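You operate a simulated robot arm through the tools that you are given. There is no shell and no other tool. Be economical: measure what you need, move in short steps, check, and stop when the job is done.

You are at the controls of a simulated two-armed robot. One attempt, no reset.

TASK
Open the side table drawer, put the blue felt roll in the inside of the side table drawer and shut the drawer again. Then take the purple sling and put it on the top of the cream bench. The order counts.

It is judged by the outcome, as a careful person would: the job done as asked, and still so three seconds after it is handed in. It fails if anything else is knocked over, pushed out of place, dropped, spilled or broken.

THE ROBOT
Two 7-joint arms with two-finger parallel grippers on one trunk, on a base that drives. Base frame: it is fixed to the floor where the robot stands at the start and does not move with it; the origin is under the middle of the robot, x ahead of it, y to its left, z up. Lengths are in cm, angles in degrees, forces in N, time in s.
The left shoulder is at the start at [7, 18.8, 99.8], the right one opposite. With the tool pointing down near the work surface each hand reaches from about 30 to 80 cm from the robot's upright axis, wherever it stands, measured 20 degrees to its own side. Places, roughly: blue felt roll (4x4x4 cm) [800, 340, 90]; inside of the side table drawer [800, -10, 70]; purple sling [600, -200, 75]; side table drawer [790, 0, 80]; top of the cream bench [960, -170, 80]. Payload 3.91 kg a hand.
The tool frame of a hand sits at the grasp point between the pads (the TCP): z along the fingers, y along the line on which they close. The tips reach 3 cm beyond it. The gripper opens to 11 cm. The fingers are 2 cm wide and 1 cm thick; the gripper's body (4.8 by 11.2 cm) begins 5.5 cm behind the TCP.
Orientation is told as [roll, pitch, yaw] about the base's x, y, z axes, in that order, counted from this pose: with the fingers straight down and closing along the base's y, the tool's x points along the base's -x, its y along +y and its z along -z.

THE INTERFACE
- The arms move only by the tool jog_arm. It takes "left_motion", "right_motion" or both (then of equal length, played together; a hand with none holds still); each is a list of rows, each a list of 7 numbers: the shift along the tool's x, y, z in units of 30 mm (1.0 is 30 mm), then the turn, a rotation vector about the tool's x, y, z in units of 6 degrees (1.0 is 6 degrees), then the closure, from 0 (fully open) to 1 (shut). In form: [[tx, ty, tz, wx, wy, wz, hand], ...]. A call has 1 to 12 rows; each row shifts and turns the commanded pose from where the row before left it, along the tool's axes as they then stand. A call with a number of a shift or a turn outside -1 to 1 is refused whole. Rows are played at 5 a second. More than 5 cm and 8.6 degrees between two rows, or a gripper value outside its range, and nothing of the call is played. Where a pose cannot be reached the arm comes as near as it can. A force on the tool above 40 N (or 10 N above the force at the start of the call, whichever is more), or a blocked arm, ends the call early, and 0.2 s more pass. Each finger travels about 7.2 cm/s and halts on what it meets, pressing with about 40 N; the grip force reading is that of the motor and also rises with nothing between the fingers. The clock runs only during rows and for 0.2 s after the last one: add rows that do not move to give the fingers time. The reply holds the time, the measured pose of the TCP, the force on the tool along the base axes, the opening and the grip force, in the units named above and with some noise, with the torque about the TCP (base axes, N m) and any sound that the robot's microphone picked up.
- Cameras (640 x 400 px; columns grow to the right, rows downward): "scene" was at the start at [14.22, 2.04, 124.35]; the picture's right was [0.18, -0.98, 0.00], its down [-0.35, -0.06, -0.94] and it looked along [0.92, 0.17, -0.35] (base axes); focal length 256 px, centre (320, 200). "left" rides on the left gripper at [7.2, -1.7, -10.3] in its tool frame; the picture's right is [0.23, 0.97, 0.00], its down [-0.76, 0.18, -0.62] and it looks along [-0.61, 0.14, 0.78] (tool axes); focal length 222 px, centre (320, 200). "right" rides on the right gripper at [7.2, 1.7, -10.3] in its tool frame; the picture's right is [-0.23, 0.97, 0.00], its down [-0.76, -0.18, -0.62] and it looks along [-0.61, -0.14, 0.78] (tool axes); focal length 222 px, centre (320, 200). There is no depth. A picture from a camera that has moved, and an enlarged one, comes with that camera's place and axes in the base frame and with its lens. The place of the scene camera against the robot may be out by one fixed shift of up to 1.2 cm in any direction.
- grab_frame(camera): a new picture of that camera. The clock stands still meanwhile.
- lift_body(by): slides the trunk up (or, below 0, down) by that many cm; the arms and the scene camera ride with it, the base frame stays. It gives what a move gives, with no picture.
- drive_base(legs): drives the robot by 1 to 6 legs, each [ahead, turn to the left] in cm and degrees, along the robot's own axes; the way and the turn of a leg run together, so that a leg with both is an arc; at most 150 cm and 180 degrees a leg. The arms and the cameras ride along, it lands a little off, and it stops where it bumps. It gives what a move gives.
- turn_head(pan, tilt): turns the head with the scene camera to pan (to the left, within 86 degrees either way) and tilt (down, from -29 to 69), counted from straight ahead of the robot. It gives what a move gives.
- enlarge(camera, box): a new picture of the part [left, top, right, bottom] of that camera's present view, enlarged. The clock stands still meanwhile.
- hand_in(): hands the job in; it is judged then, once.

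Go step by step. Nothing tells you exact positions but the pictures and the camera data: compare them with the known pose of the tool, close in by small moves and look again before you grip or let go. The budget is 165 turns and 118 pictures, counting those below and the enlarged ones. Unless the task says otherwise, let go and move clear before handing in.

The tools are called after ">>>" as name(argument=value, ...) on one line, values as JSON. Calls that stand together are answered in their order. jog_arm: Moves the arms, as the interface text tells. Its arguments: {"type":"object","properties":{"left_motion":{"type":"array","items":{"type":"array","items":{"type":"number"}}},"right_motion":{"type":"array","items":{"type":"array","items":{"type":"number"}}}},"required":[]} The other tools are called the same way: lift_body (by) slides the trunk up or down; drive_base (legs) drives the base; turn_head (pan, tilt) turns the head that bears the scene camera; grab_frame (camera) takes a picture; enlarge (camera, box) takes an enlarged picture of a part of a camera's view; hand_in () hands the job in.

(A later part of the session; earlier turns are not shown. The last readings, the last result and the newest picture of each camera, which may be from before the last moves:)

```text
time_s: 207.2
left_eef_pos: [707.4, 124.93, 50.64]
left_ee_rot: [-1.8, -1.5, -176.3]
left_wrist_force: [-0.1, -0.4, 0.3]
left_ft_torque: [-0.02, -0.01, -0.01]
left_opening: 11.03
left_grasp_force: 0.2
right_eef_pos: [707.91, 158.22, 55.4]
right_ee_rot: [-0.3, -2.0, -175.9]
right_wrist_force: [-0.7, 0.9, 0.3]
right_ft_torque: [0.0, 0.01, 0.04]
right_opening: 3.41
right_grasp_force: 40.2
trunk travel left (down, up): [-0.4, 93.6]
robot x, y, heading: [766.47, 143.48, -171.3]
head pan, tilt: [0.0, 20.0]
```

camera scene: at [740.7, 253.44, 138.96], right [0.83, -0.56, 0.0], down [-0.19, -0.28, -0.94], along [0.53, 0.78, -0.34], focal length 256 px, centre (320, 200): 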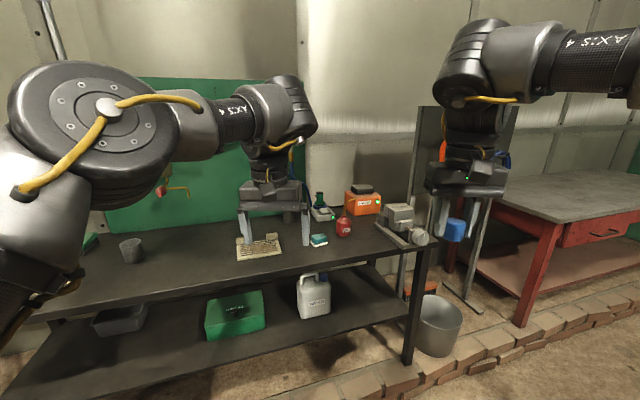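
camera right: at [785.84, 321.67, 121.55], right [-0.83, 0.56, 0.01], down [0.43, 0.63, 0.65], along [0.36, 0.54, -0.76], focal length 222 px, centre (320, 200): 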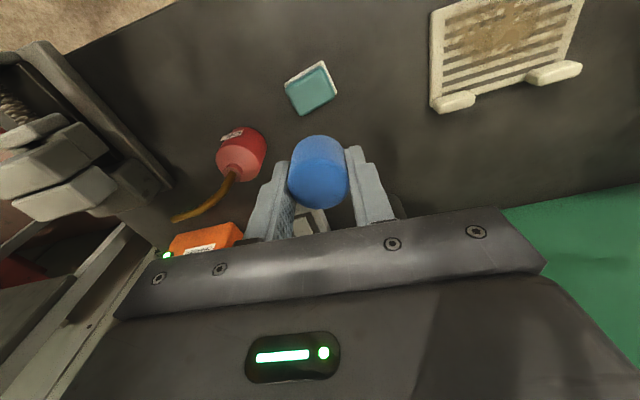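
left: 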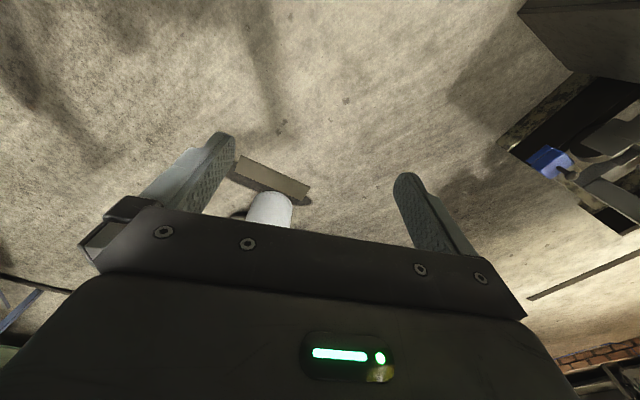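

Back at the open spot. Raise the trunk, turn toward the drawer table and drive beside it.

>>> drive_base(legs=[[8, 0]])

>>> lift_body(by=40)

>>> lift_body(by=35)

>>> drive_base(legs=[[0, 77]])

>>> turn_head(pan=0, tilt=40)

>>> grab_frame(camera="scene")

```text
time_s: 208.3
left_eef_pos: [699.38, 123.75, 50.69]
left_ee_rot: [-1.7, -1.5, -176.4]
left_wrist_force: [-0.4, -0.4, -0.5]
left_ft_torque: [0.01, -0.02, -0.01]
left_opening: 10.97
left_grasp_force: 0.0
right_eef_pos: [699.85, 156.99, 55.41]
right_ee_rot: [-0.2, -2.0, -176.0]
right_wrist_force: [1.1, -0.4, -0.5]
right_ft_torque: [0.03, -0.03, 0.0]
right_opening: 3.37
right_grasp_force: 40.0
trunk travel left (down, up): [-0.4, 93.6]
robot x, y, heading: [758.75, 141.88, -171.4]
head pan, tilt: [0.0, 20.0]
```

```text
time_s: 212.1
left_eef_pos: [699.3, 123.72, 90.52]
left_ee_rot: [-1.7, -1.4, -176.5]
left_wrist_force: [0.4, 0.1, 0.8]
left_ft_torque: [-0.03, 0.02, 0.01]
left_opening: 11.02
left_grasp_force: 0.1
right_eef_pos: [699.81, 157.06, 95.33]
right_ee_rot: [-0.2, -2.0, -175.9]
right_wrist_force: [0.6, 0.4, -0.4]
right_ft_torque: [-0.02, -0.02, -0.01]
right_opening: 3.38
right_grasp_force: 40.0
trunk travel left (down, up): [-40.4, 53.6]
robot x, y, heading: [758.48, 141.69, -171.2]
head pan, tilt: [0.0, 20.0]
```

```text
time_s: 215.5
left_eef_pos: [699.29, 123.74, 125.8]
left_ee_rot: [-1.7, -1.5, -176.4]
left_wrist_force: [0.3, -0.9, -1.0]
left_ft_torque: [0.02, -0.01, -0.02]
left_opening: 10.99
left_grasp_force: 0.1
right_eef_pos: [699.85, 157.02, 130.47]
right_ee_rot: [-0.3, -2.0, -175.9]
right_wrist_force: [-0.3, 0.4, -0.6]
right_ft_torque: [-0.01, 0.0, 0.01]
right_opening: 3.39
right_grasp_force: 39.6
trunk travel left (down, up): [-75.4, 18.6]
robot x, y, heading: [758.03, 141.94, -171.3]
head pan, tilt: [0.0, 20.0]
```

```text
time_s: 219.3
left_eef_pos: [763.08, 80.29, 125.66]
left_ee_rot: [-1.7, -1.5, -99.1]
left_wrist_force: [-0.5, 0.1, -0.2]
left_ft_torque: [-0.02, -0.01, 0.02]
left_opening: 11.0
left_grasp_force: 0.0
right_eef_pos: [730.72, 88.02, 130.39]
right_ee_rot: [-0.3, -2.0, -98.6]
right_wrist_force: [-0.4, -0.3, -0.4]
right_ft_torque: [-0.03, -0.02, -0.04]
right_opening: 3.37
right_grasp_force: 39.9
trunk travel left (down, up): [-75.4, 18.6]
robot x, y, heading: [758.48, 141.6, -94.0]
head pan, tilt: [0.0, 20.0]
```

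```text
time_s: 220.1
left_eef_pos: [763.03, 80.32, 125.67]
left_ee_rot: [-1.7, -1.4, -99.1]
left_wrist_force: [0.3, -0.4, 0.0]
left_ft_torque: [0.01, -0.02, 0.03]
left_opening: 11.0
left_grasp_force: 0.1
right_eef_pos: [730.85, 88.04, 130.3]
right_ee_rot: [-0.3, -2.0, -98.4]
right_wrist_force: [-0.6, -0.2, 0.1]
right_ft_torque: [0.0, 0.04, -0.03]
right_opening: 3.4
right_grasp_force: 39.9
trunk travel left (down, up): [-75.4, 18.6]
robot x, y, heading: [758.72, 141.63, -94.0]
head pan, tilt: [0.0, 40.0]
```

```text
69 pictures are left
camera scene: at [757.57, 128.71, 145.83], right [-1.0, 0.07, 0.0], down [0.04, 0.64, -0.77], along [-0.05, -0.76, -0.64], focal length 256 px, centre (320, 200)
```

scene: 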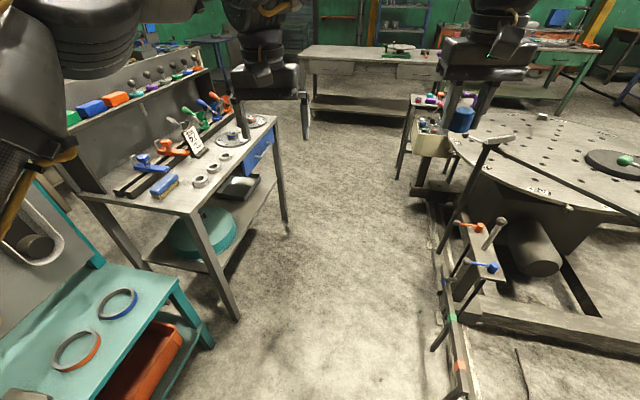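

Good view of the drawer front. Zooming in on it.

>>> enlarge(camera="scene", box=[170, 90, 330, 190])

```text
4.00 times, centred on (250, 140) of scene
camera zoom: at [757.57, 128.71, 145.83], right [-1.0, 0.07, 0.0], down [0.04, 0.64, -0.77], along [-0.05, -0.76, -0.64], focal length 1024 px, centre (600, 440)
```

zoom: 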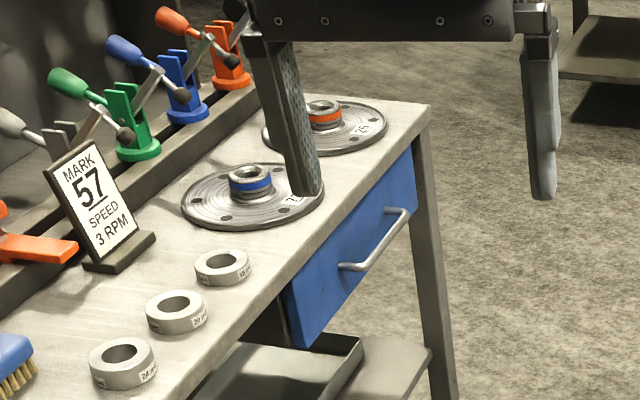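

The handle is a horizontal bar at about [780,-2,75] (s≈751.5, n≈208.5); drawer spans n≈188–230. I'll drive to stand beside it with my left hand on its side.

>>> drive_base(legs=[[80, 0]])

>>> turn_head(pan=25, tilt=50)

>>> grab_frame(camera="scene")

>>> grab_frame(camera="left")

```text
time_s: 224.4
left_eef_pos: [756.69, 0.45, 125.65]
left_ee_rot: [-1.7, -1.5, -99.6]
left_wrist_force: [-0.4, 0.9, 0.0]
left_ft_torque: [-0.02, 0.0, -0.03]
left_opening: 10.98
left_grasp_force: 0.1
right_eef_pos: [724.41, 8.66, 130.42]
right_ee_rot: [-0.4, -2.0, -99.1]
right_wrist_force: [-0.1, 0.2, 0.0]
right_ft_torque: [-0.03, -0.01, 0.01]
right_opening: 3.4
right_grasp_force: 40.3
trunk travel left (down, up): [-75.4, 18.6]
robot x, y, heading: [752.92, 62.09, -94.2]
head pan, tilt: [0.0, 40.0]
```

```text
time_s: 225.3
left_eef_pos: [756.51, 0.53, 125.55]
left_ee_rot: [-1.7, -1.5, -99.6]
left_wrist_force: [-0.9, 0.3, 0.4]
left_ft_torque: [0.02, 0.01, 0.02]
left_opening: 10.99
left_grasp_force: 0.1
right_eef_pos: [724.34, 8.49, 130.31]
right_ee_rot: [-0.3, -1.9, -99.1]
right_wrist_force: [0.3, -0.3, -1.3]
right_ft_torque: [-0.03, -0.02, 0.01]
right_opening: 3.38
right_grasp_force: 40.1
trunk travel left (down, up): [-75.4, 18.6]
robot x, y, heading: [752.23, 61.85, -94.5]
head pan, tilt: [25.0, 50.0]
```

```text
67 pictures are left
camera scene: at [754.85, 50.2, 144.41], right [-0.94, -0.35, 0.0], down [-0.27, 0.72, -0.64], along [0.22, -0.6, -0.77], focal length 256 px, centre (320, 200)
```

scene: 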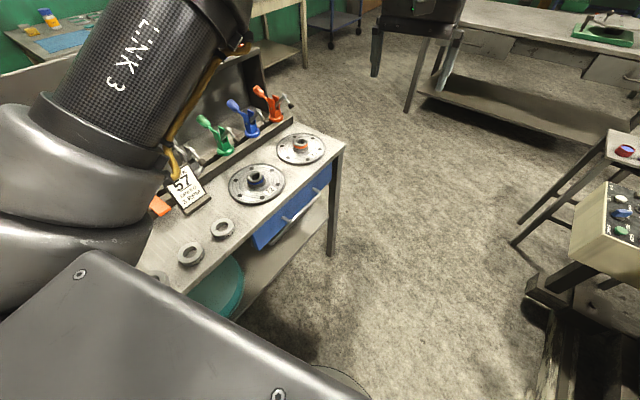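

```text
66 pictures are left
camera left: at [756.51, 8.19, 135.85], right [1.0, 0.06, -0.04], down [0.07, -0.77, 0.64], along [0.01, -0.64, -0.77], focal length 222 px, centre (320, 200)
```

left: 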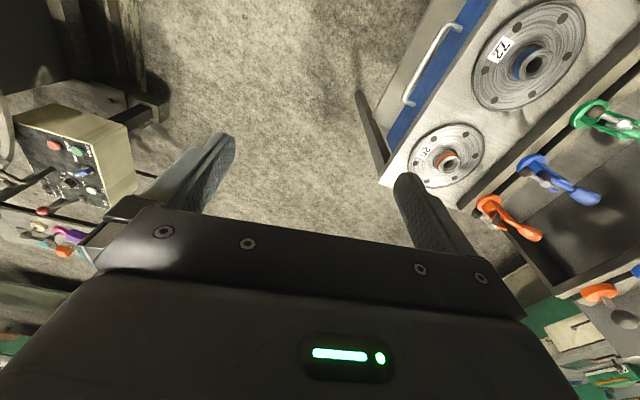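

>>> enlarge(camera="scene", box=[220, 130, 380, 230])

>>> enlarge(camera="left", box=[360, 0, 520, 100])

```text
4.00 times, centred on (300, 180) of scene
camera zoom: at [754.85, 50.2, 144.41], right [-0.94, -0.35, 0.0], down [-0.27, 0.72, -0.64], along [0.22, -0.6, -0.77], focal length 1024 px, centre (400, 280)
```

zoom: 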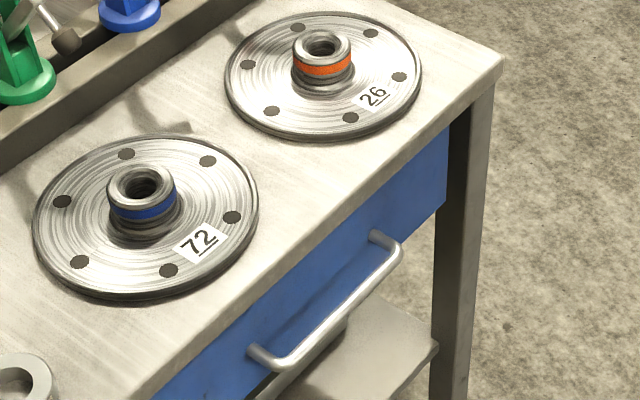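

```text
4.00 times, centred on (440, 50) of left
camera zoom: at [756.51, 8.19, 135.85], right [1.0, 0.06, -0.04], down [0.07, -0.77, 0.64], along [0.01, -0.64, -0.77], focal length 888 px, centre (-160, 800)
```

zoom: 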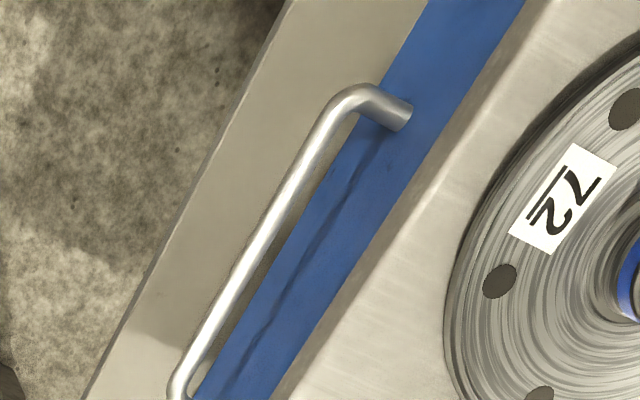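

Triangulated bar centre ≈ [777.7,1.5,77], protruding ~3.4 cm. I'll lower the trunk 25 cm and bring the left hand to a tilted standoff in front of the bar.

>>> lift_body(by=-25)

>>> jog_arm(left_motion=[[0.35, 1, 0, 0, 0, 0, 0], [0.35, 1, 0, 0, 0, 0, 0.3], [0.35, 1, 0, 0, 0, 0, 0.5], [0.35, 1, 0, 0, 0, 0, 0.68], [0.35, 1, 0, 0, 0, 0, 0.68], [0, 0.25, 0, 0, 0, 0.7, 0.68], [0, 0, 0, 0, 0, 0.65, 0.68], [0, 0, 0, -1, 0, 0, 0.68], [0, 0, 0, -1, 0, 0, 0.68], [0, 0, 0, -1, 0, 0, 0.68], [0, 0, 0, -1, 0, 0, 0.68], [0, 0, 0, -1, 0, 0, 0.68]])

>>> grab_frame(camera="left")

>>> grab_frame(camera="scene")

```text
time_s: 227.9
left_eef_pos: [756.66, 0.46, 100.77]
left_ee_rot: [-1.7, -1.6, -99.6]
left_wrist_force: [-0.5, 0.2, -0.2]
left_ft_torque: [0.0, 0.02, -0.01]
left_opening: 11.0
left_grasp_force: 0.1
right_eef_pos: [724.37, 8.6, 105.38]
right_ee_rot: [-0.3, -2.1, -99.1]
right_wrist_force: [0.8, -0.7, -0.1]
right_ft_torque: [0.0, 0.01, -0.05]
right_opening: 3.37
right_grasp_force: 40.3
trunk travel left (down, up): [-50.4, 43.6]
robot x, y, heading: [752.43, 61.78, -94.5]
head pan, tilt: [25.0, 50.0]
```

```text
time_s: 230.5
left_eef_pos: [772.92, 3.07, 100.07]
left_ee_rot: [28.7, -1.8, -107.8]
left_wrist_force: [0.6, -0.3, -0.2]
left_ft_torque: [0.05, -0.03, 0.02]
left_opening: 3.54
left_grasp_force: 0.1
right_eef_pos: [724.34, 8.55, 105.41]
right_ee_rot: [-0.2, -2.1, -99.1]
right_wrist_force: [-0.6, 0.3, 0.3]
right_ft_torque: [0.01, -0.01, 0.02]
right_opening: 3.36
right_grasp_force: 40.4
trunk travel left (down, up): [-50.4, 43.6]
robot x, y, heading: [752.47, 61.84, -94.6]
head pan, tilt: [25.0, 50.0]
```

```text
63 pictures are left
camera left: at [769.12, 12.22, 108.14], right [0.89, -0.03, 0.46], down [-0.36, -0.66, 0.66], along [0.29, -0.75, -0.6], focal length 222 px, centre (320, 200)
```

left: 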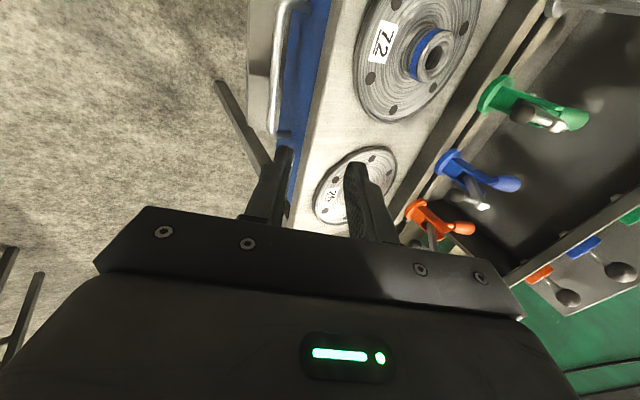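

```text
62 pictures are left
camera scene: at [754.79, 50.24, 119.41], right [-0.94, -0.35, 0.0], down [-0.27, 0.72, -0.64], along [0.23, -0.6, -0.77], focal length 256 px, centre (320, 200)
```

scene: 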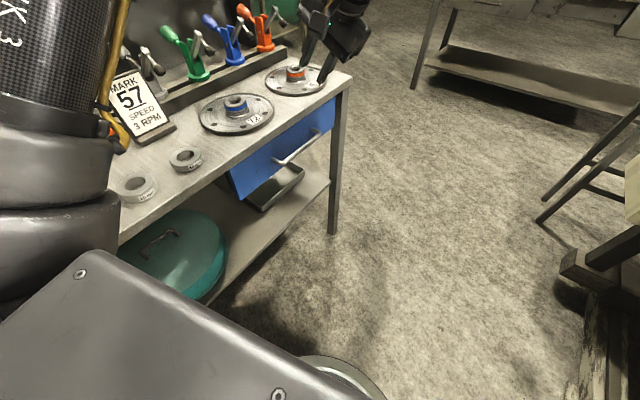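

Both views confirm the bar centre at ≈[778.5,2,77]. I'll move onto the approach line and stop ~8 cm short.

>>> jog_arm(left_motion=[[0.12, -1, 0, 0, 0, 0, 0.68], [0.12, -1, 0, 0, 0, 0, 0.68], [0, 0, 0.87, 0, 0, 0, 0.68], [0, 0, 0.87, 0, 0, 0, 0.68], [0, 0, 0.87, 0, 0, 0, 0.68], [0, 0, 0.87, 0, 0, 0, 0.68], [0, 0, 0.87, 0, 0, 0, 0.68], [0, 0, 0, 0, 0, 0, 0.68]])

>>> grab_frame(camera="left")

>>> enlarge(camera="scene", box=[220, 60, 380, 160])

```text
time_s: 232.3
left_eef_pos: [774.03, 3.05, 85.62]
left_ee_rot: [28.5, -1.8, -107.7]
left_wrist_force: [0.4, 0.3, -0.3]
left_ft_torque: [-0.03, 0.01, -0.01]
left_opening: 3.53
left_grasp_force: 0.0
right_eef_pos: [724.43, 8.52, 105.4]
right_ee_rot: [-0.4, -2.0, -99.1]
right_wrist_force: [-0.7, -0.4, -0.6]
right_ft_torque: [-0.01, 0.0, 0.0]
right_opening: 3.38
right_grasp_force: 40.2
trunk travel left (down, up): [-50.4, 43.6]
robot x, y, heading: [752.47, 62.07, -94.5]
head pan, tilt: [25.0, 50.0]
```

```text
61 pictures are left
camera left: at [770.15, 12.27, 93.7], right [0.89, -0.03, 0.46], down [-0.36, -0.66, 0.66], along [0.28, -0.75, -0.6], focal length 222 px, centre (320, 200)
```

left: 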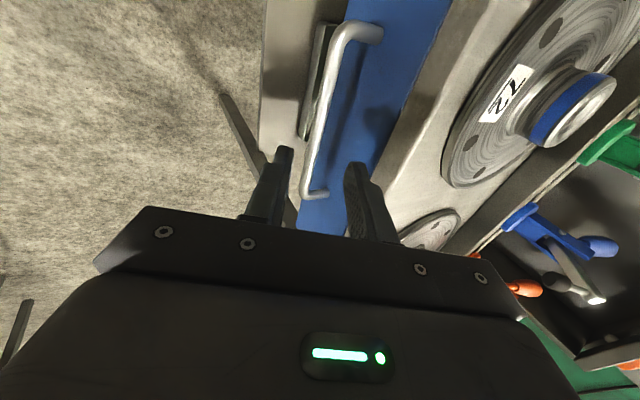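

```text
4.00 times, centred on (300, 110) of scene
camera zoom: at [754.84, 50.27, 119.42], right [-0.94, -0.35, 0.0], down [-0.27, 0.72, -0.64], along [0.23, -0.6, -0.77], focal length 1024 px, centre (400, 560)
```

zoom: 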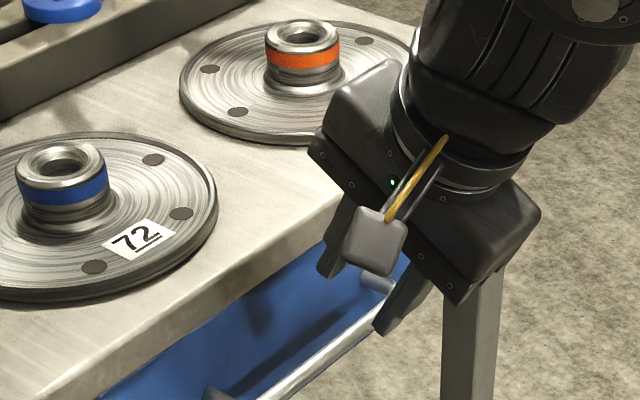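

Bar lies between the fingers; advancing 5 cm along the approach and checking.

>>> jog_arm(left_motion=[[0, 0, 0.6, 0, 0, 0, 0.68], [0, 0, 0.6, 0, 0, 0, 0.68], [0, 0, 0.6, 0, 0, 0, 0.68], [0, 0, 0, 0, 0, 0, 0.68]])

>>> grab_frame(camera="left")

>>> enlarge(camera="scene", box=[240, 90, 360, 165])

```text
time_s: 233.3
left_eef_pos: [776.37, 2.17, 80.93]
left_ee_rot: [28.5, -1.8, -107.6]
left_wrist_force: [1.0, 0.4, -0.2]
left_ft_torque: [0.03, 0.02, 0.01]
left_opening: 3.54
left_grasp_force: 0.0
right_eef_pos: [724.49, 8.55, 105.29]
right_ee_rot: [-0.3, -2.0, -99.2]
right_wrist_force: [-0.7, 0.9, 0.4]
right_ft_torque: [0.01, 0.01, 0.01]
right_opening: 3.38
right_grasp_force: 40.0
trunk travel left (down, up): [-50.4, 43.6]
robot x, y, heading: [752.43, 62.36, -94.5]
head pan, tilt: [25.0, 50.0]
```

```text
59 pictures are left
camera left: at [772.56, 11.33, 88.95], right [0.89, -0.03, 0.46], down [-0.36, -0.66, 0.66], along [0.28, -0.75, -0.6], focal length 222 px, centre (320, 200)
```

left: 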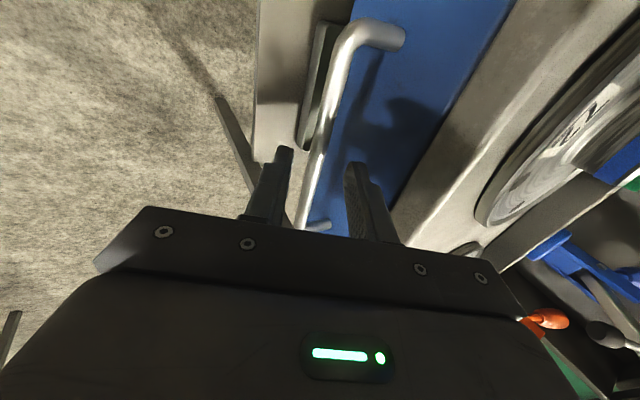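

```text
5.33 times, centred on (300, 128) of scene
camera zoom: at [754.84, 50.27, 119.42], right [-0.94, -0.35, 0.0], down [-0.27, 0.72, -0.64], along [0.23, -0.6, -0.77], focal length 1366 px, centre (427, 587)
```

zoom: 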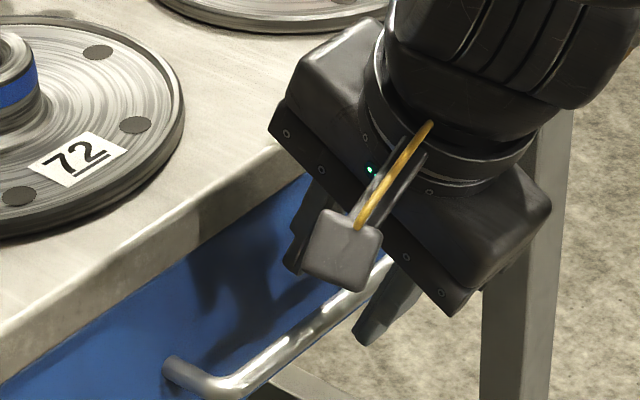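

Aligned. Advance 2.6 cm and close on the bar.

>>> jog_arm(left_motion=[[0, 0, 0.45, 0, 0, 0, 0.68], [0, 0, 0.42, 0, 0, 0, 0.68], [0, 0, 0, 0, 0, 0, 0.68], [0, 0, 0, 0, 0, 0, 0.85], [0, 0, 0, 0, 0, 0, 1], [0, 0, 0, 0, 0, 0, 1], [0, 0, 0, 0, 0, 0, 1]])

>>> enlarge(camera="left", box=[200, 0, 440, 150])

>>> grab_frame(camera="left")

```text
time_s: 234.9
left_eef_pos: [777.58, 1.65, 78.49]
left_ee_rot: [28.4, -1.7, -107.7]
left_wrist_force: [-8.1, 8.4, -10.9]
left_ft_torque: [-0.28, 0.36, -0.55]
left_opening: 1.17
left_grasp_force: 45.2
right_eef_pos: [724.38, 8.5, 105.31]
right_ee_rot: [-0.3, -2.0, -99.1]
right_wrist_force: [0.1, -0.4, 0.0]
right_ft_torque: [-0.01, -0.01, 0.01]
right_opening: 3.38
right_grasp_force: 40.1
trunk travel left (down, up): [-50.4, 43.6]
robot x, y, heading: [752.59, 62.38, -94.5]
head pan, tilt: [25.0, 50.0]
```

```text
2.67 times, centred on (320, 75) of left
camera zoom: at [773.66, 10.82, 86.65], right [0.89, -0.03, 0.46], down [-0.36, -0.66, 0.65], along [0.28, -0.75, -0.6], focal length 592 px, centre (320, 533)
```

zoom: 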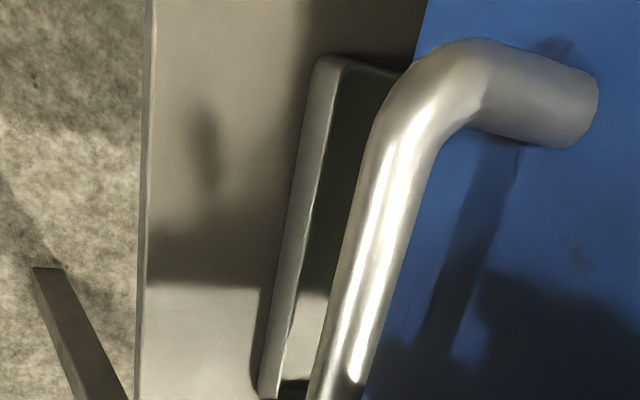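

```text
56 pictures are left
camera left: at [773.66, 10.82, 86.65], right [0.89, -0.03, 0.46], down [-0.36, -0.66, 0.65], along [0.28, -0.75, -0.6], focal length 222 px, centre (320, 200)
```

left: 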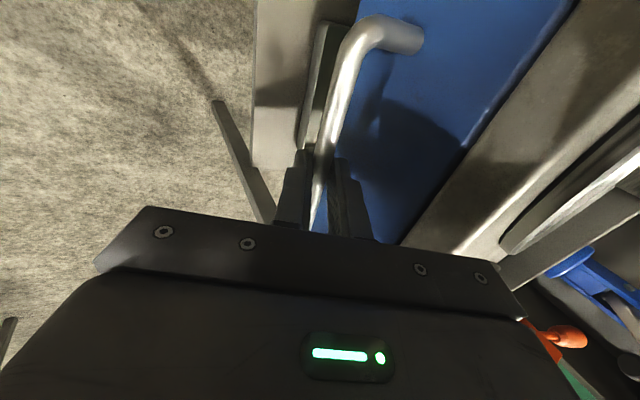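

Bar gripped. Pulling the drawer straight out.

>>> jog_arm(left_motion=[[0, -0.4, -0.22, 0, 0, 0, 1], [0, -0.585, -0.32, 0, 0, 0, 1], [0, -0.585, -0.32, 0, 0, 0, 1], [0, -0.585, -0.32, 0, 0, 0, 1], [0, -0.585, -0.32, 0, 0, 0, 1], [0, 0, 0, 0, 0, 0, 1]])

>>> grab_frame(camera="scene")

```text
time_s: 236.3
left_eef_pos: [768.67, 4.26, 78.6]
left_ee_rot: [28.4, -1.6, -107.7]
left_wrist_force: [-4.0, -7.3, -14.3]
left_ft_torque: [-0.32, 0.26, -0.68]
left_opening: 1.19
left_grasp_force: 45.0
right_eef_pos: [724.42, 8.34, 105.37]
right_ee_rot: [-0.2, -1.7, -99.2]
right_wrist_force: [0.6, 0.6, -0.1]
right_ft_torque: [0.0, 0.0, 0.0]
right_opening: 3.39
right_grasp_force: 40.3
trunk travel left (down, up): [-50.4, 43.6]
robot x, y, heading: [752.44, 62.09, -94.5]
head pan, tilt: [25.0, 50.0]
```

```text
55 pictures are left
camera scene: at [754.92, 49.97, 119.37], right [-0.94, -0.35, 0.0], down [-0.27, 0.72, -0.64], along [0.22, -0.6, -0.77], focal length 256 px, centre (320, 200)
```

scene: 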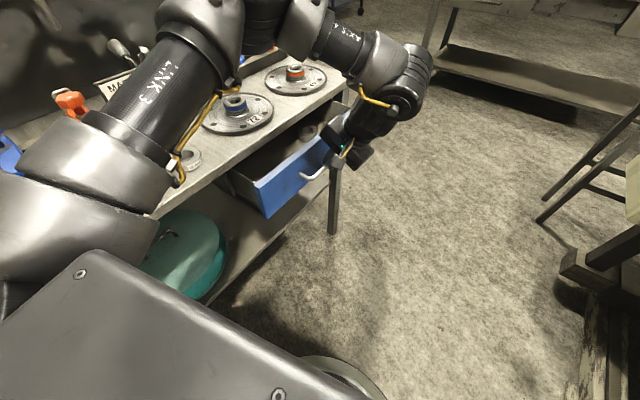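

Drawer opens smoothly (≈9 cm). Pull another 8 cm.

>>> jog_arm(left_motion=[[0, -0.585, -0.32, 0, 0, 0, 1], [0, -0.585, -0.32, 0, 0, 0, 1], [0, -0.585, -0.32, 0, 0, 0, 1], [0, -0.585, -0.32, 0, 0, 0, 1], [0, 0, 0, 0, 0, 0, 1]])

>>> grab_frame(camera="scene")

```text
time_s: 237.5
left_eef_pos: [761.11, 6.59, 78.55]
left_ee_rot: [28.4, -1.6, -107.6]
left_wrist_force: [-4.6, -12.3, -13.4]
left_ft_torque: [-0.24, 0.24, -0.62]
left_opening: 1.13
left_grasp_force: 45.4
right_eef_pos: [724.47, 8.2, 105.14]
right_ee_rot: [-0.2, -1.8, -99.0]
right_wrist_force: [1.0, 0.7, 0.7]
right_ft_torque: [0.02, 0.02, 0.0]
right_opening: 3.41
right_grasp_force: 40.4
trunk travel left (down, up): [-50.4, 43.6]
robot x, y, heading: [752.65, 62.09, -94.4]
head pan, tilt: [25.0, 50.0]
```

```text
54 pictures are left
camera scene: at [754.89, 49.91, 119.37], right [-0.94, -0.35, 0.0], down [-0.27, 0.72, -0.64], along [0.22, -0.6, -0.77], focal length 256 px, centre (320, 200)
```

scene: 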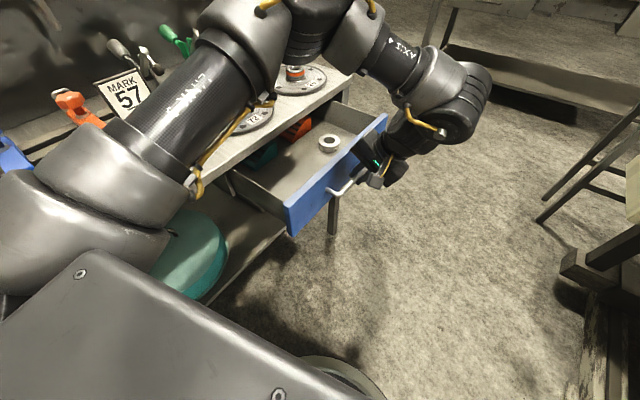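

Open by ~17 cm; inside are a ring and a couple of items at the back, with free space in front. Releasing the handle and retracting the left hand.

>>> jog_arm(left_motion=[[0, 0, 0, 0, 0, 0, 0.75], [0, 0, 0, 0, 0, 0, 0.68], [0, 0, -0.7, 0, 0, 0, 0.68], [0, 0, -0.9, 0, 0, 0, 0.68], [0, 0, -0.9, 0, 0, 0, 0.68], [0, 0, -0.9, 0, 0, 0, 0.68], [0, 0, -0.9, 0.5, 0, 0, 0.68], [0, 0, -0.9, 0.5, 0, 0, 0.68], [0, 0, -0.9, 1, 0, 0, 0.68], [0, 0, -0.9, 1, 0, 0, 0.68], [0, 0, -0.9, 1, 0, 0, 0.68]])

>>> grab_frame(camera="scene")

```text
time_s: 239.9
left_eef_pos: [752.09, 10.59, 100.29]
left_ee_rot: [4.5, -1.8, -107.7]
left_wrist_force: [0.0, -0.1, 0.0]
left_ft_torque: [0.01, 0.02, -0.02]
left_opening: 3.51
left_grasp_force: 0.1
right_eef_pos: [724.47, 8.38, 105.52]
right_ee_rot: [-0.4, -2.0, -99.0]
right_wrist_force: [-0.3, -0.4, -0.3]
right_ft_torque: [0.0, 0.0, 0.0]
right_opening: 3.39
right_grasp_force: 40.4
trunk travel left (down, up): [-50.4, 43.6]
robot x, y, heading: [752.75, 62.06, -94.6]
head pan, tilt: [25.0, 50.0]
```

```text
53 pictures are left
camera scene: at [754.95, 50.26, 119.41], right [-0.94, -0.35, 0.0], down [-0.27, 0.72, -0.64], along [0.22, -0.6, -0.77], focal length 256 px, centre (320, 200)
```

scene: 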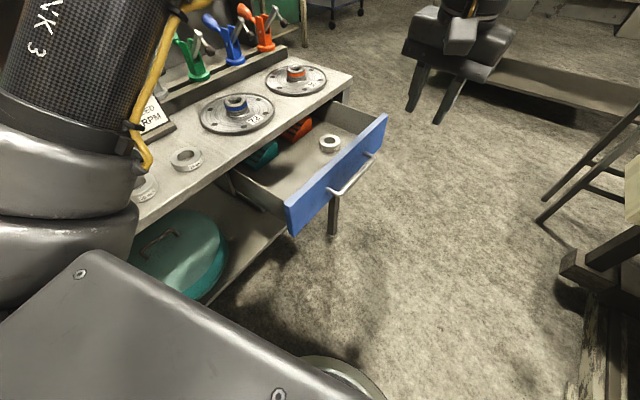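

Drawer is open and free. I'll move the left hand aside over the table (high), then bring the roll over the drawer's clear spot near [774,7].

>>> jog_arm(left_motion=[[0, 0, -0.8, 0, 0, 0, 0.68], [0, 0, -0.8, 0, 0, 0, 0.68], [0.82, 0.89, -0.6, 0, 0, 0, 0.68], [0.82, 0.89, -0.6, 0, 0, 0, 0.68], [0.82, 0.89, -0.6, 0, 0, 0, 0.68], [0.82, 0.89, -0.4, 0, 0, 0, 0.68], [0.82, 0.89, -0.4, 0, 0, 0, 0.68], [0.82, 0.89, -0.4, 0, 0, 0, 0.68], [0.82, 0.89, 0, 0, 0, 0, 0.68], [0.82, 0.89, 0, 0, 0, 0, 0.68], [0.82, 0.89, 0, 0, 0, 0, 0.68], [0.82, 0.89, 0, 0, 0, 0, 0.68]])

>>> grab_frame(camera="scene")

```text
time_s: 242.5
left_eef_pos: [780.67, 22.89, 109.97]
left_ee_rot: [4.4, -1.7, -107.7]
left_wrist_force: [0.8, -0.3, 0.3]
left_ft_torque: [0.03, 0.02, -0.01]
left_opening: 3.56
left_grasp_force: 0.1
left hand out of reach, approached as far as the arm can: row 9, 10, 11, 12
right_eef_pos: [724.67, 8.61, 105.35]
right_ee_rot: [-0.4, -2.1, -99.1]
right_wrist_force: [-0.1, 0.0, 0.4]
right_ft_torque: [-0.03, 0.02, -0.04]
right_opening: 3.36
right_grasp_force: 40.1
trunk travel left (down, up): [-50.4, 43.6]
robot x, y, heading: [752.59, 61.86, -94.2]
head pan, tilt: [25.0, 50.0]
```

```text
52 pictures are left
camera scene: at [755.01, 50.2, 119.41], right [-0.94, -0.35, 0.0], down [-0.27, 0.72, -0.64], along [0.22, -0.6, -0.77], focal length 256 px, centre (320, 200)
```

scene: 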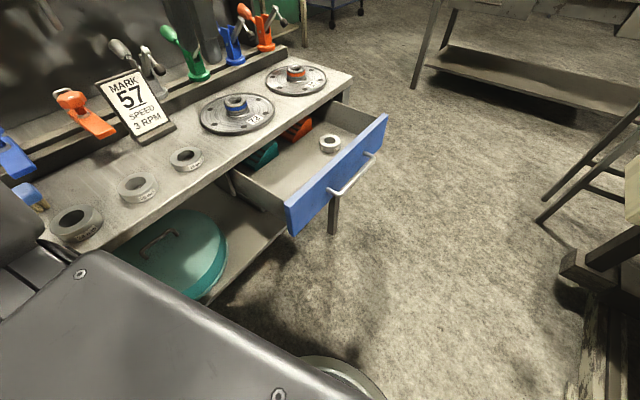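

Left hand is aside. Moving the right hand (with roll) across toward the drawer.

>>> jog_arm(right_motion=[[0.06, 1, 0, 0, 0, 0, 0.8], [0.06, 1, 0, 0, 0, 0, 0.8], [0.06, 1, 0, 0, 0, 0, 0.8], [0.06, 1, 0, 0, 0, 0, 0.8], [0.06, 1, 0, 0, 0, 0, 0.8], [0.06, 1, 0, 0, 0, 0, 0.8], [0.06, 1, 0, 0, 0, 0, 0.8], [0.06, 1, 0, 0, 0, 0, 0.8], [0.06, 1, 0, 0, 0, 0, 0.8], [0.06, 1, 0, 0, 0, 0, 0.8]])

>>> jog_arm(right_motion=[[0.06, 1, 0, 0, 0, 0, 0.8], [0.06, 1, 0.1, 0, 0, 0, 0.8], [0.06, 1, 0.3, 0, 0, 0, 0.8], [0.06, 1, 0.3, 0, 0, 0, 0.8], [0.06, 1, 0.3, 0, 0, 0, 0.8], [0, 1, 0.3, 0, 0, 0, 0.8], [0, 0.2, 0, 0, 0, 0, 0.8]])

>>> grab_frame(camera="scene")

>>> grab_frame(camera="right")

```text
time_s: 244.9
left_eef_pos: [780.43, 22.78, 110.02]
left_ee_rot: [4.7, -1.7, -107.6]
left_wrist_force: [-0.3, 0.2, 0.7]
left_ft_torque: [0.04, -0.03, 0.01]
left_opening: 3.55
left_grasp_force: 0.1
right_eef_pos: [749.28, 4.59, 104.58]
right_ee_rot: [3.4, 1.0, -103.1]
right_wrist_force: [-0.1, 0.7, 0.0]
right_ft_torque: [0.01, -0.01, 0.0]
right_opening: 3.38
right_grasp_force: 40.0
right hand out of reach, approached as far as the arm can: row 10
trunk travel left (down, up): [-50.4, 43.6]
robot x, y, heading: [752.54, 62.08, -94.6]
head pan, tilt: [25.0, 50.0]
stopped in row 10 (right hand): the arm was blocked; the commanded pose is now the measured one
```

```text
time_s: 246.7
left_eef_pos: [780.57, 22.8, 109.92]
left_ee_rot: [4.5, -1.8, -107.7]
left_wrist_force: [-1.2, -0.3, 0.3]
left_ft_torque: [-0.03, 0.02, -0.02]
left_opening: 3.53
left_grasp_force: 0.0
right_eef_pos: [749.08, 2.33, 104.95]
right_ee_rot: [6.1, 1.6, -105.5]
right_wrist_force: [0.1, 0.5, 0.1]
right_ft_torque: [0.01, -0.03, 0.01]
right_opening: 3.39
right_grasp_force: 39.7
right hand out of reach, approached as far as the arm can: row 1, 2, 3, 4, 5, 6, 7
trunk travel left (down, up): [-50.4, 43.6]
robot x, y, heading: [752.98, 61.79, -94.5]
head pan, tilt: [25.0, 50.0]
stopped in row 7 (right hand): the arm was blocked; the commanded pose is now the measured one
```

```text
51 pictures are left
camera scene: at [754.87, 50.21, 119.41], right [-0.94, -0.35, 0.0], down [-0.27, 0.72, -0.64], along [0.23, -0.6, -0.77], focal length 256 px, centre (320, 200)
```

scene: 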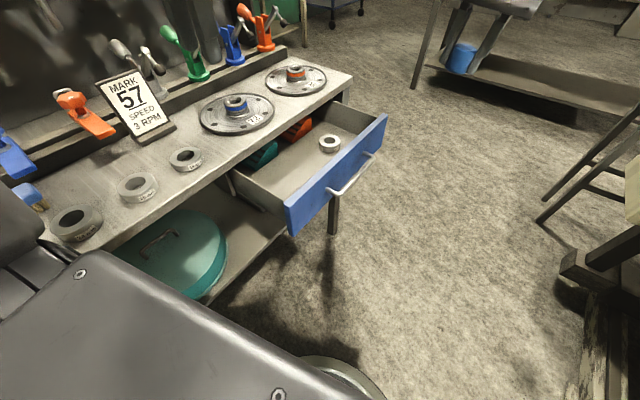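

```text
50 pictures are left
camera right: at [751.37, 8.81, 115.79], right [0.87, -0.48, 0.1], down [-0.44, -0.68, 0.58], along [-0.21, -0.55, -0.81], focal length 222 px, centre (320, 200)
```

right: 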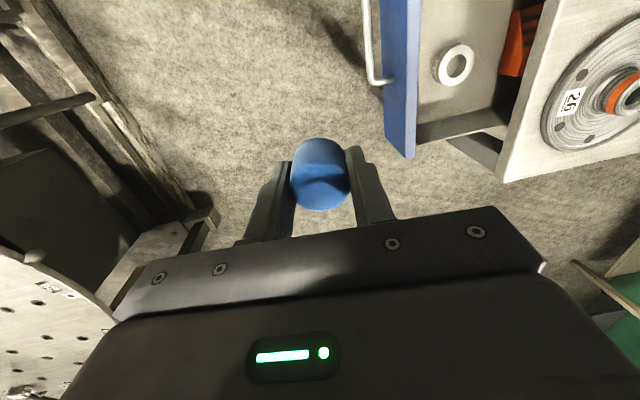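

The arms were about to interfere with each other. Instead I'll raise a little and rotate the robot 27° left, which swings the roll right over the drawer.

>>> lift_body(by=12)

>>> drive_base(legs=[[0, 27]])

>>> turn_head(pan=0, tilt=50)

>>> grab_frame(camera="scene")

>>> grab_frame(camera="right")

```text
time_s: 248.2
left_eef_pos: [780.64, 22.81, 122.0]
left_ee_rot: [4.5, -1.7, -107.6]
left_wrist_force: [0.1, -0.3, -1.0]
left_ft_torque: [-0.05, 0.03, 0.04]
left_opening: 3.52
left_grasp_force: 0.0
right_eef_pos: [749.05, 2.31, 117.13]
right_ee_rot: [6.1, 1.4, -105.6]
right_wrist_force: [0.7, -0.2, -0.9]
right_ft_torque: [0.04, 0.0, -0.01]
right_opening: 3.38
right_grasp_force: 40.0
trunk travel left (down, up): [-62.4, 31.6]
robot x, y, heading: [752.46, 61.88, -94.5]
head pan, tilt: [25.0, 50.0]
```

```text
time_s: 249.9
left_eef_pos: [795.39, 39.8, 121.92]
left_ee_rot: [4.5, -1.8, -80.7]
left_wrist_force: [-0.4, -0.6, 0.0]
left_ft_torque: [0.03, -0.01, 0.01]
left_opening: 3.53
left_grasp_force: 0.0
right_eef_pos: [776.46, 7.22, 117.18]
right_ee_rot: [6.2, 1.5, -78.5]
right_wrist_force: [0.5, 0.0, 0.1]
right_ft_torque: [-0.01, -0.01, 0.01]
right_opening: 3.38
right_grasp_force: 39.8
trunk travel left (down, up): [-62.4, 31.6]
robot x, y, heading: [752.28, 62.14, -67.4]
head pan, tilt: [25.0, 50.0]
```

```text
time_s: 250.8
left_eef_pos: [795.25, 39.7, 122.0]
left_ee_rot: [4.6, -1.8, -80.7]
left_wrist_force: [-0.7, 0.0, 0.3]
left_ft_torque: [0.0, -0.02, -0.02]
left_opening: 3.52
left_grasp_force: 0.0
right_eef_pos: [776.38, 7.31, 117.24]
right_ee_rot: [6.3, 1.5, -78.6]
right_wrist_force: [-0.9, -0.3, 0.6]
right_ft_torque: [0.05, 0.04, -0.03]
right_opening: 3.42
right_grasp_force: 40.2
trunk travel left (down, up): [-62.4, 31.6]
robot x, y, heading: [752.76, 62.34, -67.6]
head pan, tilt: [0.0, 50.0]
```

```text
49 pictures are left
camera scene: at [757.46, 50.68, 131.41], right [-0.92, -0.38, 0.0], down [-0.29, 0.71, -0.64], along [0.25, -0.59, -0.77], focal length 256 px, centre (320, 200)
```

scene: 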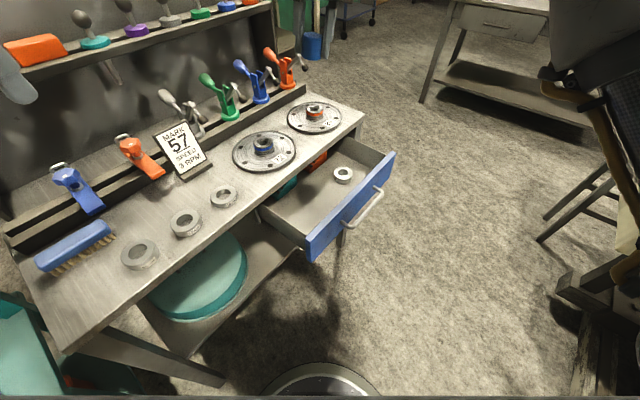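

```text
48 pictures are left
camera right: at [775.57, 14.1, 127.96], right [0.99, -0.03, 0.1], down [-0.09, -0.81, 0.58], along [0.06, -0.58, -0.81], focal length 222 px, centre (320, 200)
```

right: 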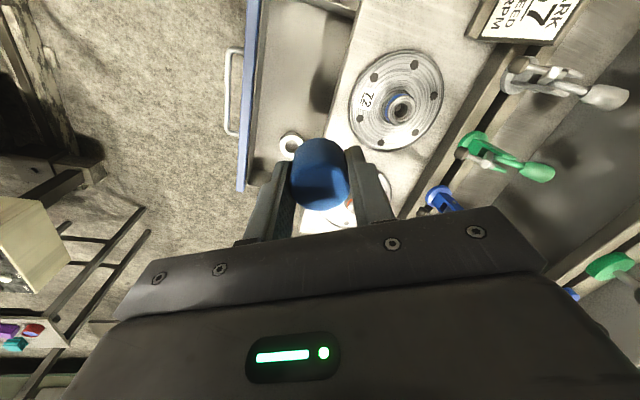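

The roll is right above the open drawer. Levelling the hand, centring on the free spot ≈[773.5,5.5] and descending.

>>> jog_arm(right_motion=[[-0.2, -0.55, 0, 0.5, 0, 0, 0.8], [-0.2, -0.55, 0, 0.5, 0, 0, 0.8], [0, 0, 0.95, 0, 0, 0, 0.8], [0, 0, 0.95, 0, 0, 0, 0.8], [0, 0, 0.95, 0, 0, 0, 0.8], [0, 0, 0.95, 0, 0, 0, 0.8], [0, 0, 0.95, 0, 0, 0, 0.8], [0, 0, 0.95, 0, 0, 0, 0.8], [0, 0, 0.95, 0, 0, 0, 0.8], [0, 0, 0.95, 0, 0, 0, 0.8], [0, 0, 0, 0, 0, 0, 0.8]])

>>> grab_frame(camera="right")

>>> enlarge(camera="scene", box=[220, 90, 440, 228])

```text
time_s: 253.2
left_eef_pos: [795.42, 39.84, 121.95]
left_ee_rot: [4.5, -1.8, -80.7]
left_wrist_force: [0.2, 0.0, 0.0]
left_ft_torque: [-0.03, -0.02, -0.02]
left_opening: 3.54
left_grasp_force: 0.0
right_eef_pos: [774.41, 8.26, 92.19]
right_ee_rot: [0.2, 1.4, -78.6]
right_wrist_force: [-0.1, 0.8, 0.7]
right_ft_torque: [-0.01, 0.0, 0.01]
right_opening: 3.39
right_grasp_force: 39.8
right hand out of reach, approached as far as the arm can: row 1, 2
trunk travel left (down, up): [-62.4, 31.6]
robot x, y, heading: [752.46, 62.09, -67.6]
head pan, tilt: [0.0, 50.0]
```

```text
47 pictures are left
camera right: at [774.51, 15.41, 102.83], right [1.0, -0.03, 0.0], down [-0.02, -0.8, 0.6], along [-0.02, -0.6, -0.8], focal length 222 px, centre (320, 200)
```

right: 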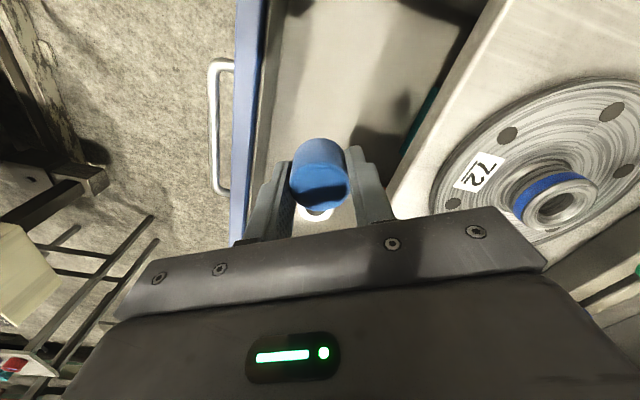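

```text
2.90 times, centred on (330, 159) of scene
camera zoom: at [757.45, 50.74, 131.42], right [-0.92, -0.38, 0.0], down [-0.29, 0.71, -0.64], along [0.25, -0.59, -0.77], focal length 742 px, centre (291, 319)
```

zoom: 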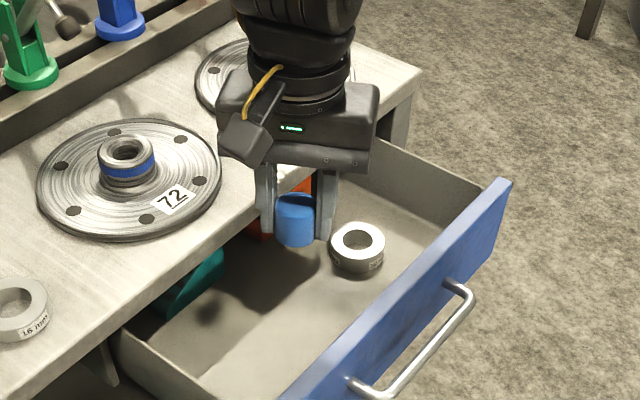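

Clear of the ring and edges. Descending into the drawer to just above its floor.

>>> jog_arm(right_motion=[[0, 0, 0.9, 0, 0, 0, 0.8], [0, 0, 0.9, 0, 0, 0, 0.8], [0, 0, 0.9, 0, 0, 0, 0.8], [0, 0, 0.8, 0, 0, 0, 0.8], [0, 0, 0.7, 0, 0, 0, 0.8], [0, 0, 0.5, 0, 0, 0, 0.8], [0, 0, 0, 0, 0, 0, 0.8]])

>>> enlarge(camera="scene", box=[220, 110, 420, 235])

>>> grab_frame(camera="right")

```text
time_s: 254.8
left_eef_pos: [795.33, 39.76, 121.83]
left_ee_rot: [4.5, -1.8, -80.7]
left_wrist_force: [0.8, 0.1, 0.3]
left_ft_torque: [-0.03, 0.0, 0.0]
left_opening: 3.53
left_grasp_force: 0.0
right_eef_pos: [774.47, 8.6, 78.07]
right_ee_rot: [0.2, 1.3, -78.5]
right_wrist_force: [-0.9, 0.6, 0.5]
right_ft_torque: [-0.01, 0.02, 0.0]
right_opening: 3.39
right_grasp_force: 40.1
trunk travel left (down, up): [-62.4, 31.6]
robot x, y, heading: [752.42, 61.76, -67.5]
head pan, tilt: [0.0, 50.0]
```

```text
3.20 times, centred on (320, 172) of scene
camera zoom: at [757.45, 50.71, 131.41], right [-0.92, -0.38, 0.0], down [-0.29, 0.71, -0.64], along [0.25, -0.59, -0.77], focal length 819 px, centre (320, 288)
```

zoom: 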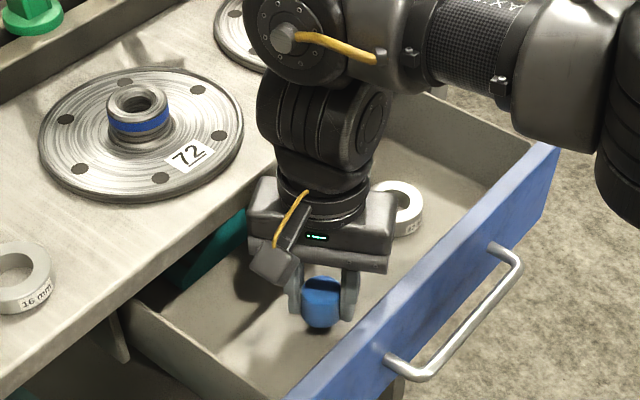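

```text
44 pictures are left
camera right: at [774.64, 15.82, 88.72], right [1.0, -0.03, 0.0], down [-0.02, -0.8, 0.6], along [-0.02, -0.6, -0.8], focal length 222 px, centre (320, 200)
```

right: 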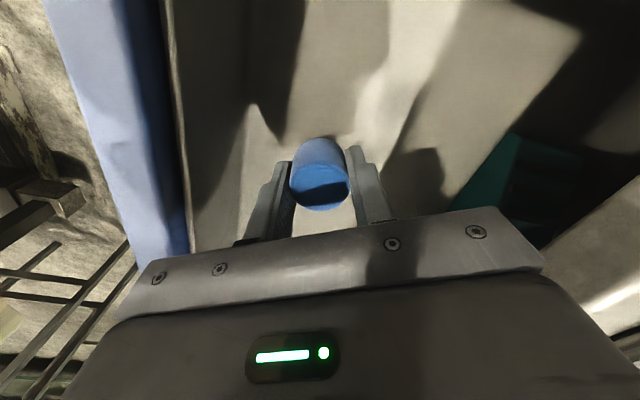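

>>> jog_arm(right_motion=[[0, 0, 0.2, 0, 0, 0, 0.8], [0, 0, 0.2, 0, 0, 0, 0.8], [0, 0, 0.2, 0, 0, 0, 0.8], [0, 0, 0, 0, 0, 0, 0.8]])

>>> enlarge(camera="scene", box=[270, 160, 370, 222])

```text
time_s: 255.8
left_eef_pos: [795.3, 39.91, 122.01]
left_ee_rot: [4.5, -1.8, -80.7]
left_wrist_force: [0.2, -0.2, -0.8]
left_ft_torque: [-0.01, -0.02, 0.02]
left_opening: 3.53
left_grasp_force: 0.0
right_eef_pos: [774.38, 8.79, 76.18]
right_ee_rot: [0.2, 1.5, -78.5]
right_wrist_force: [0.8, 0.9, -0.9]
right_ft_torque: [-0.01, 0.01, 0.01]
right_opening: 3.39
right_grasp_force: 40.1
trunk travel left (down, up): [-62.4, 31.6]
robot x, y, heading: [752.74, 61.85, -67.9]
head pan, tilt: [0.0, 50.0]
```

```text
6.40 times, centred on (320, 191) of scene
camera zoom: at [757.46, 50.7, 131.41], right [-0.92, -0.38, 0.0], down [-0.29, 0.71, -0.64], along [0.25, -0.59, -0.77], focal length 1639 px, centre (320, 258)
```

zoom: 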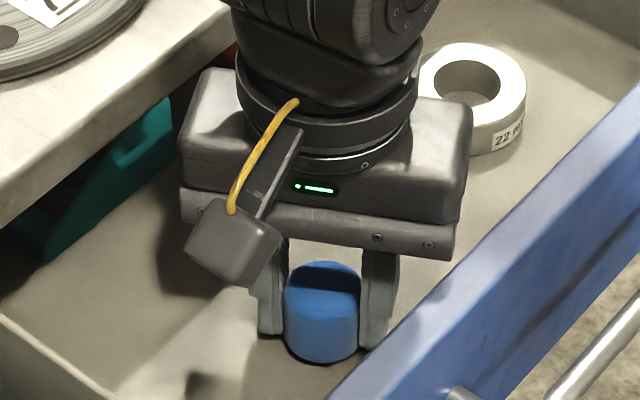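

>>> jog_arm(right_motion=[[0, 0, 0.15, 0, 0, 0, 0.8], [0, 0, 0.15, 0, 0, 0, 0.8], [0, 0, 0.15, 0, 0, 0, 0.8], [0, 0, 0.15, 0, 0, 0, 0.8], [0, 0, 0, 0, 0, 0, 0.8]])

```text
time_s: 256.4
left_eef_pos: [795.31, 39.97, 122.03]
left_ee_rot: [4.5, -1.9, -80.8]
left_wrist_force: [0.5, -0.3, -0.4]
left_ft_torque: [0.03, 0.01, -0.02]
left_opening: 3.56
left_grasp_force: 0.0
right_eef_pos: [774.73, 8.52, 76.14]
right_ee_rot: [0.7, 1.0, -78.4]
right_wrist_force: [1.6, 5.1, 23.1]
right_ft_torque: [-0.1, 0.0, -0.01]
right_opening: 3.4
right_grasp_force: 40.2
trunk travel left (down, up): [-62.4, 31.6]
robot x, y, heading: [752.71, 62.23, -67.4]
head pan, tilt: [0.0, 50.0]
stopped in row 3 (right hand): the force on the tool passed its limit (the readings are from after the stop); the commanded pose is now the measured one
```

On the drawer floor. Release and rise.

>>> jog_arm(right_motion=[[0, 0, -0.05, 0, 0, 0, 0.8], [0, 0, 0, 0, 0, 0, 0.6], [0, 0, 0, 0, 0, 0, 0.45], [0, 0, 0, 0, 0, 0, 0.45], [0, 0, 0, 0, 0, 0, 0.45], [0, 0, -0.3, 0, 0, 0, 0.45], [0, 0, -0.6, 0, 0, 0, 0.45], [0, 0, -0.9, 0, 0, 0, 0.45], [0, 0, -0.9, 0, 0, 0, 0.45], [0, 0, -0.9, 0, 0, 0, 0.45], [0, 0, -0.9, 0, 0, 0, 0.45]])

>>> grab_frame(camera="right")

```text
time_s: 258.8
left_eef_pos: [795.26, 39.77, 121.96]
left_ee_rot: [4.5, -1.9, -80.7]
left_wrist_force: [0.0, 0.1, 0.2]
left_ft_torque: [0.0, 0.01, 0.02]
left_opening: 3.52
left_grasp_force: 0.1
right_eef_pos: [774.42, 8.24, 89.42]
right_ee_rot: [0.3, 1.2, -78.6]
right_wrist_force: [0.6, 0.1, -0.1]
right_ft_torque: [-0.02, 0.03, 0.0]
right_opening: 6.04
right_grasp_force: 0.1
trunk travel left (down, up): [-62.4, 31.6]
robot x, y, heading: [752.78, 61.86, -67.1]
head pan, tilt: [0.0, 50.0]
```

```text
42 pictures are left
camera right: at [774.6, 15.45, 100.09], right [1.0, -0.03, 0.0], down [-0.03, -0.79, 0.61], along [-0.02, -0.61, -0.79], focal length 222 px, centre (320, 200)
```

right: 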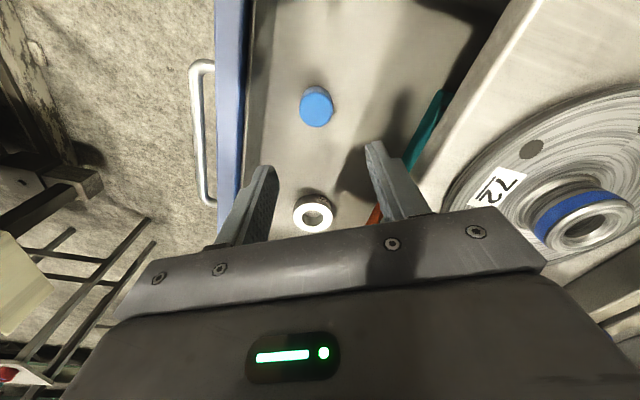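

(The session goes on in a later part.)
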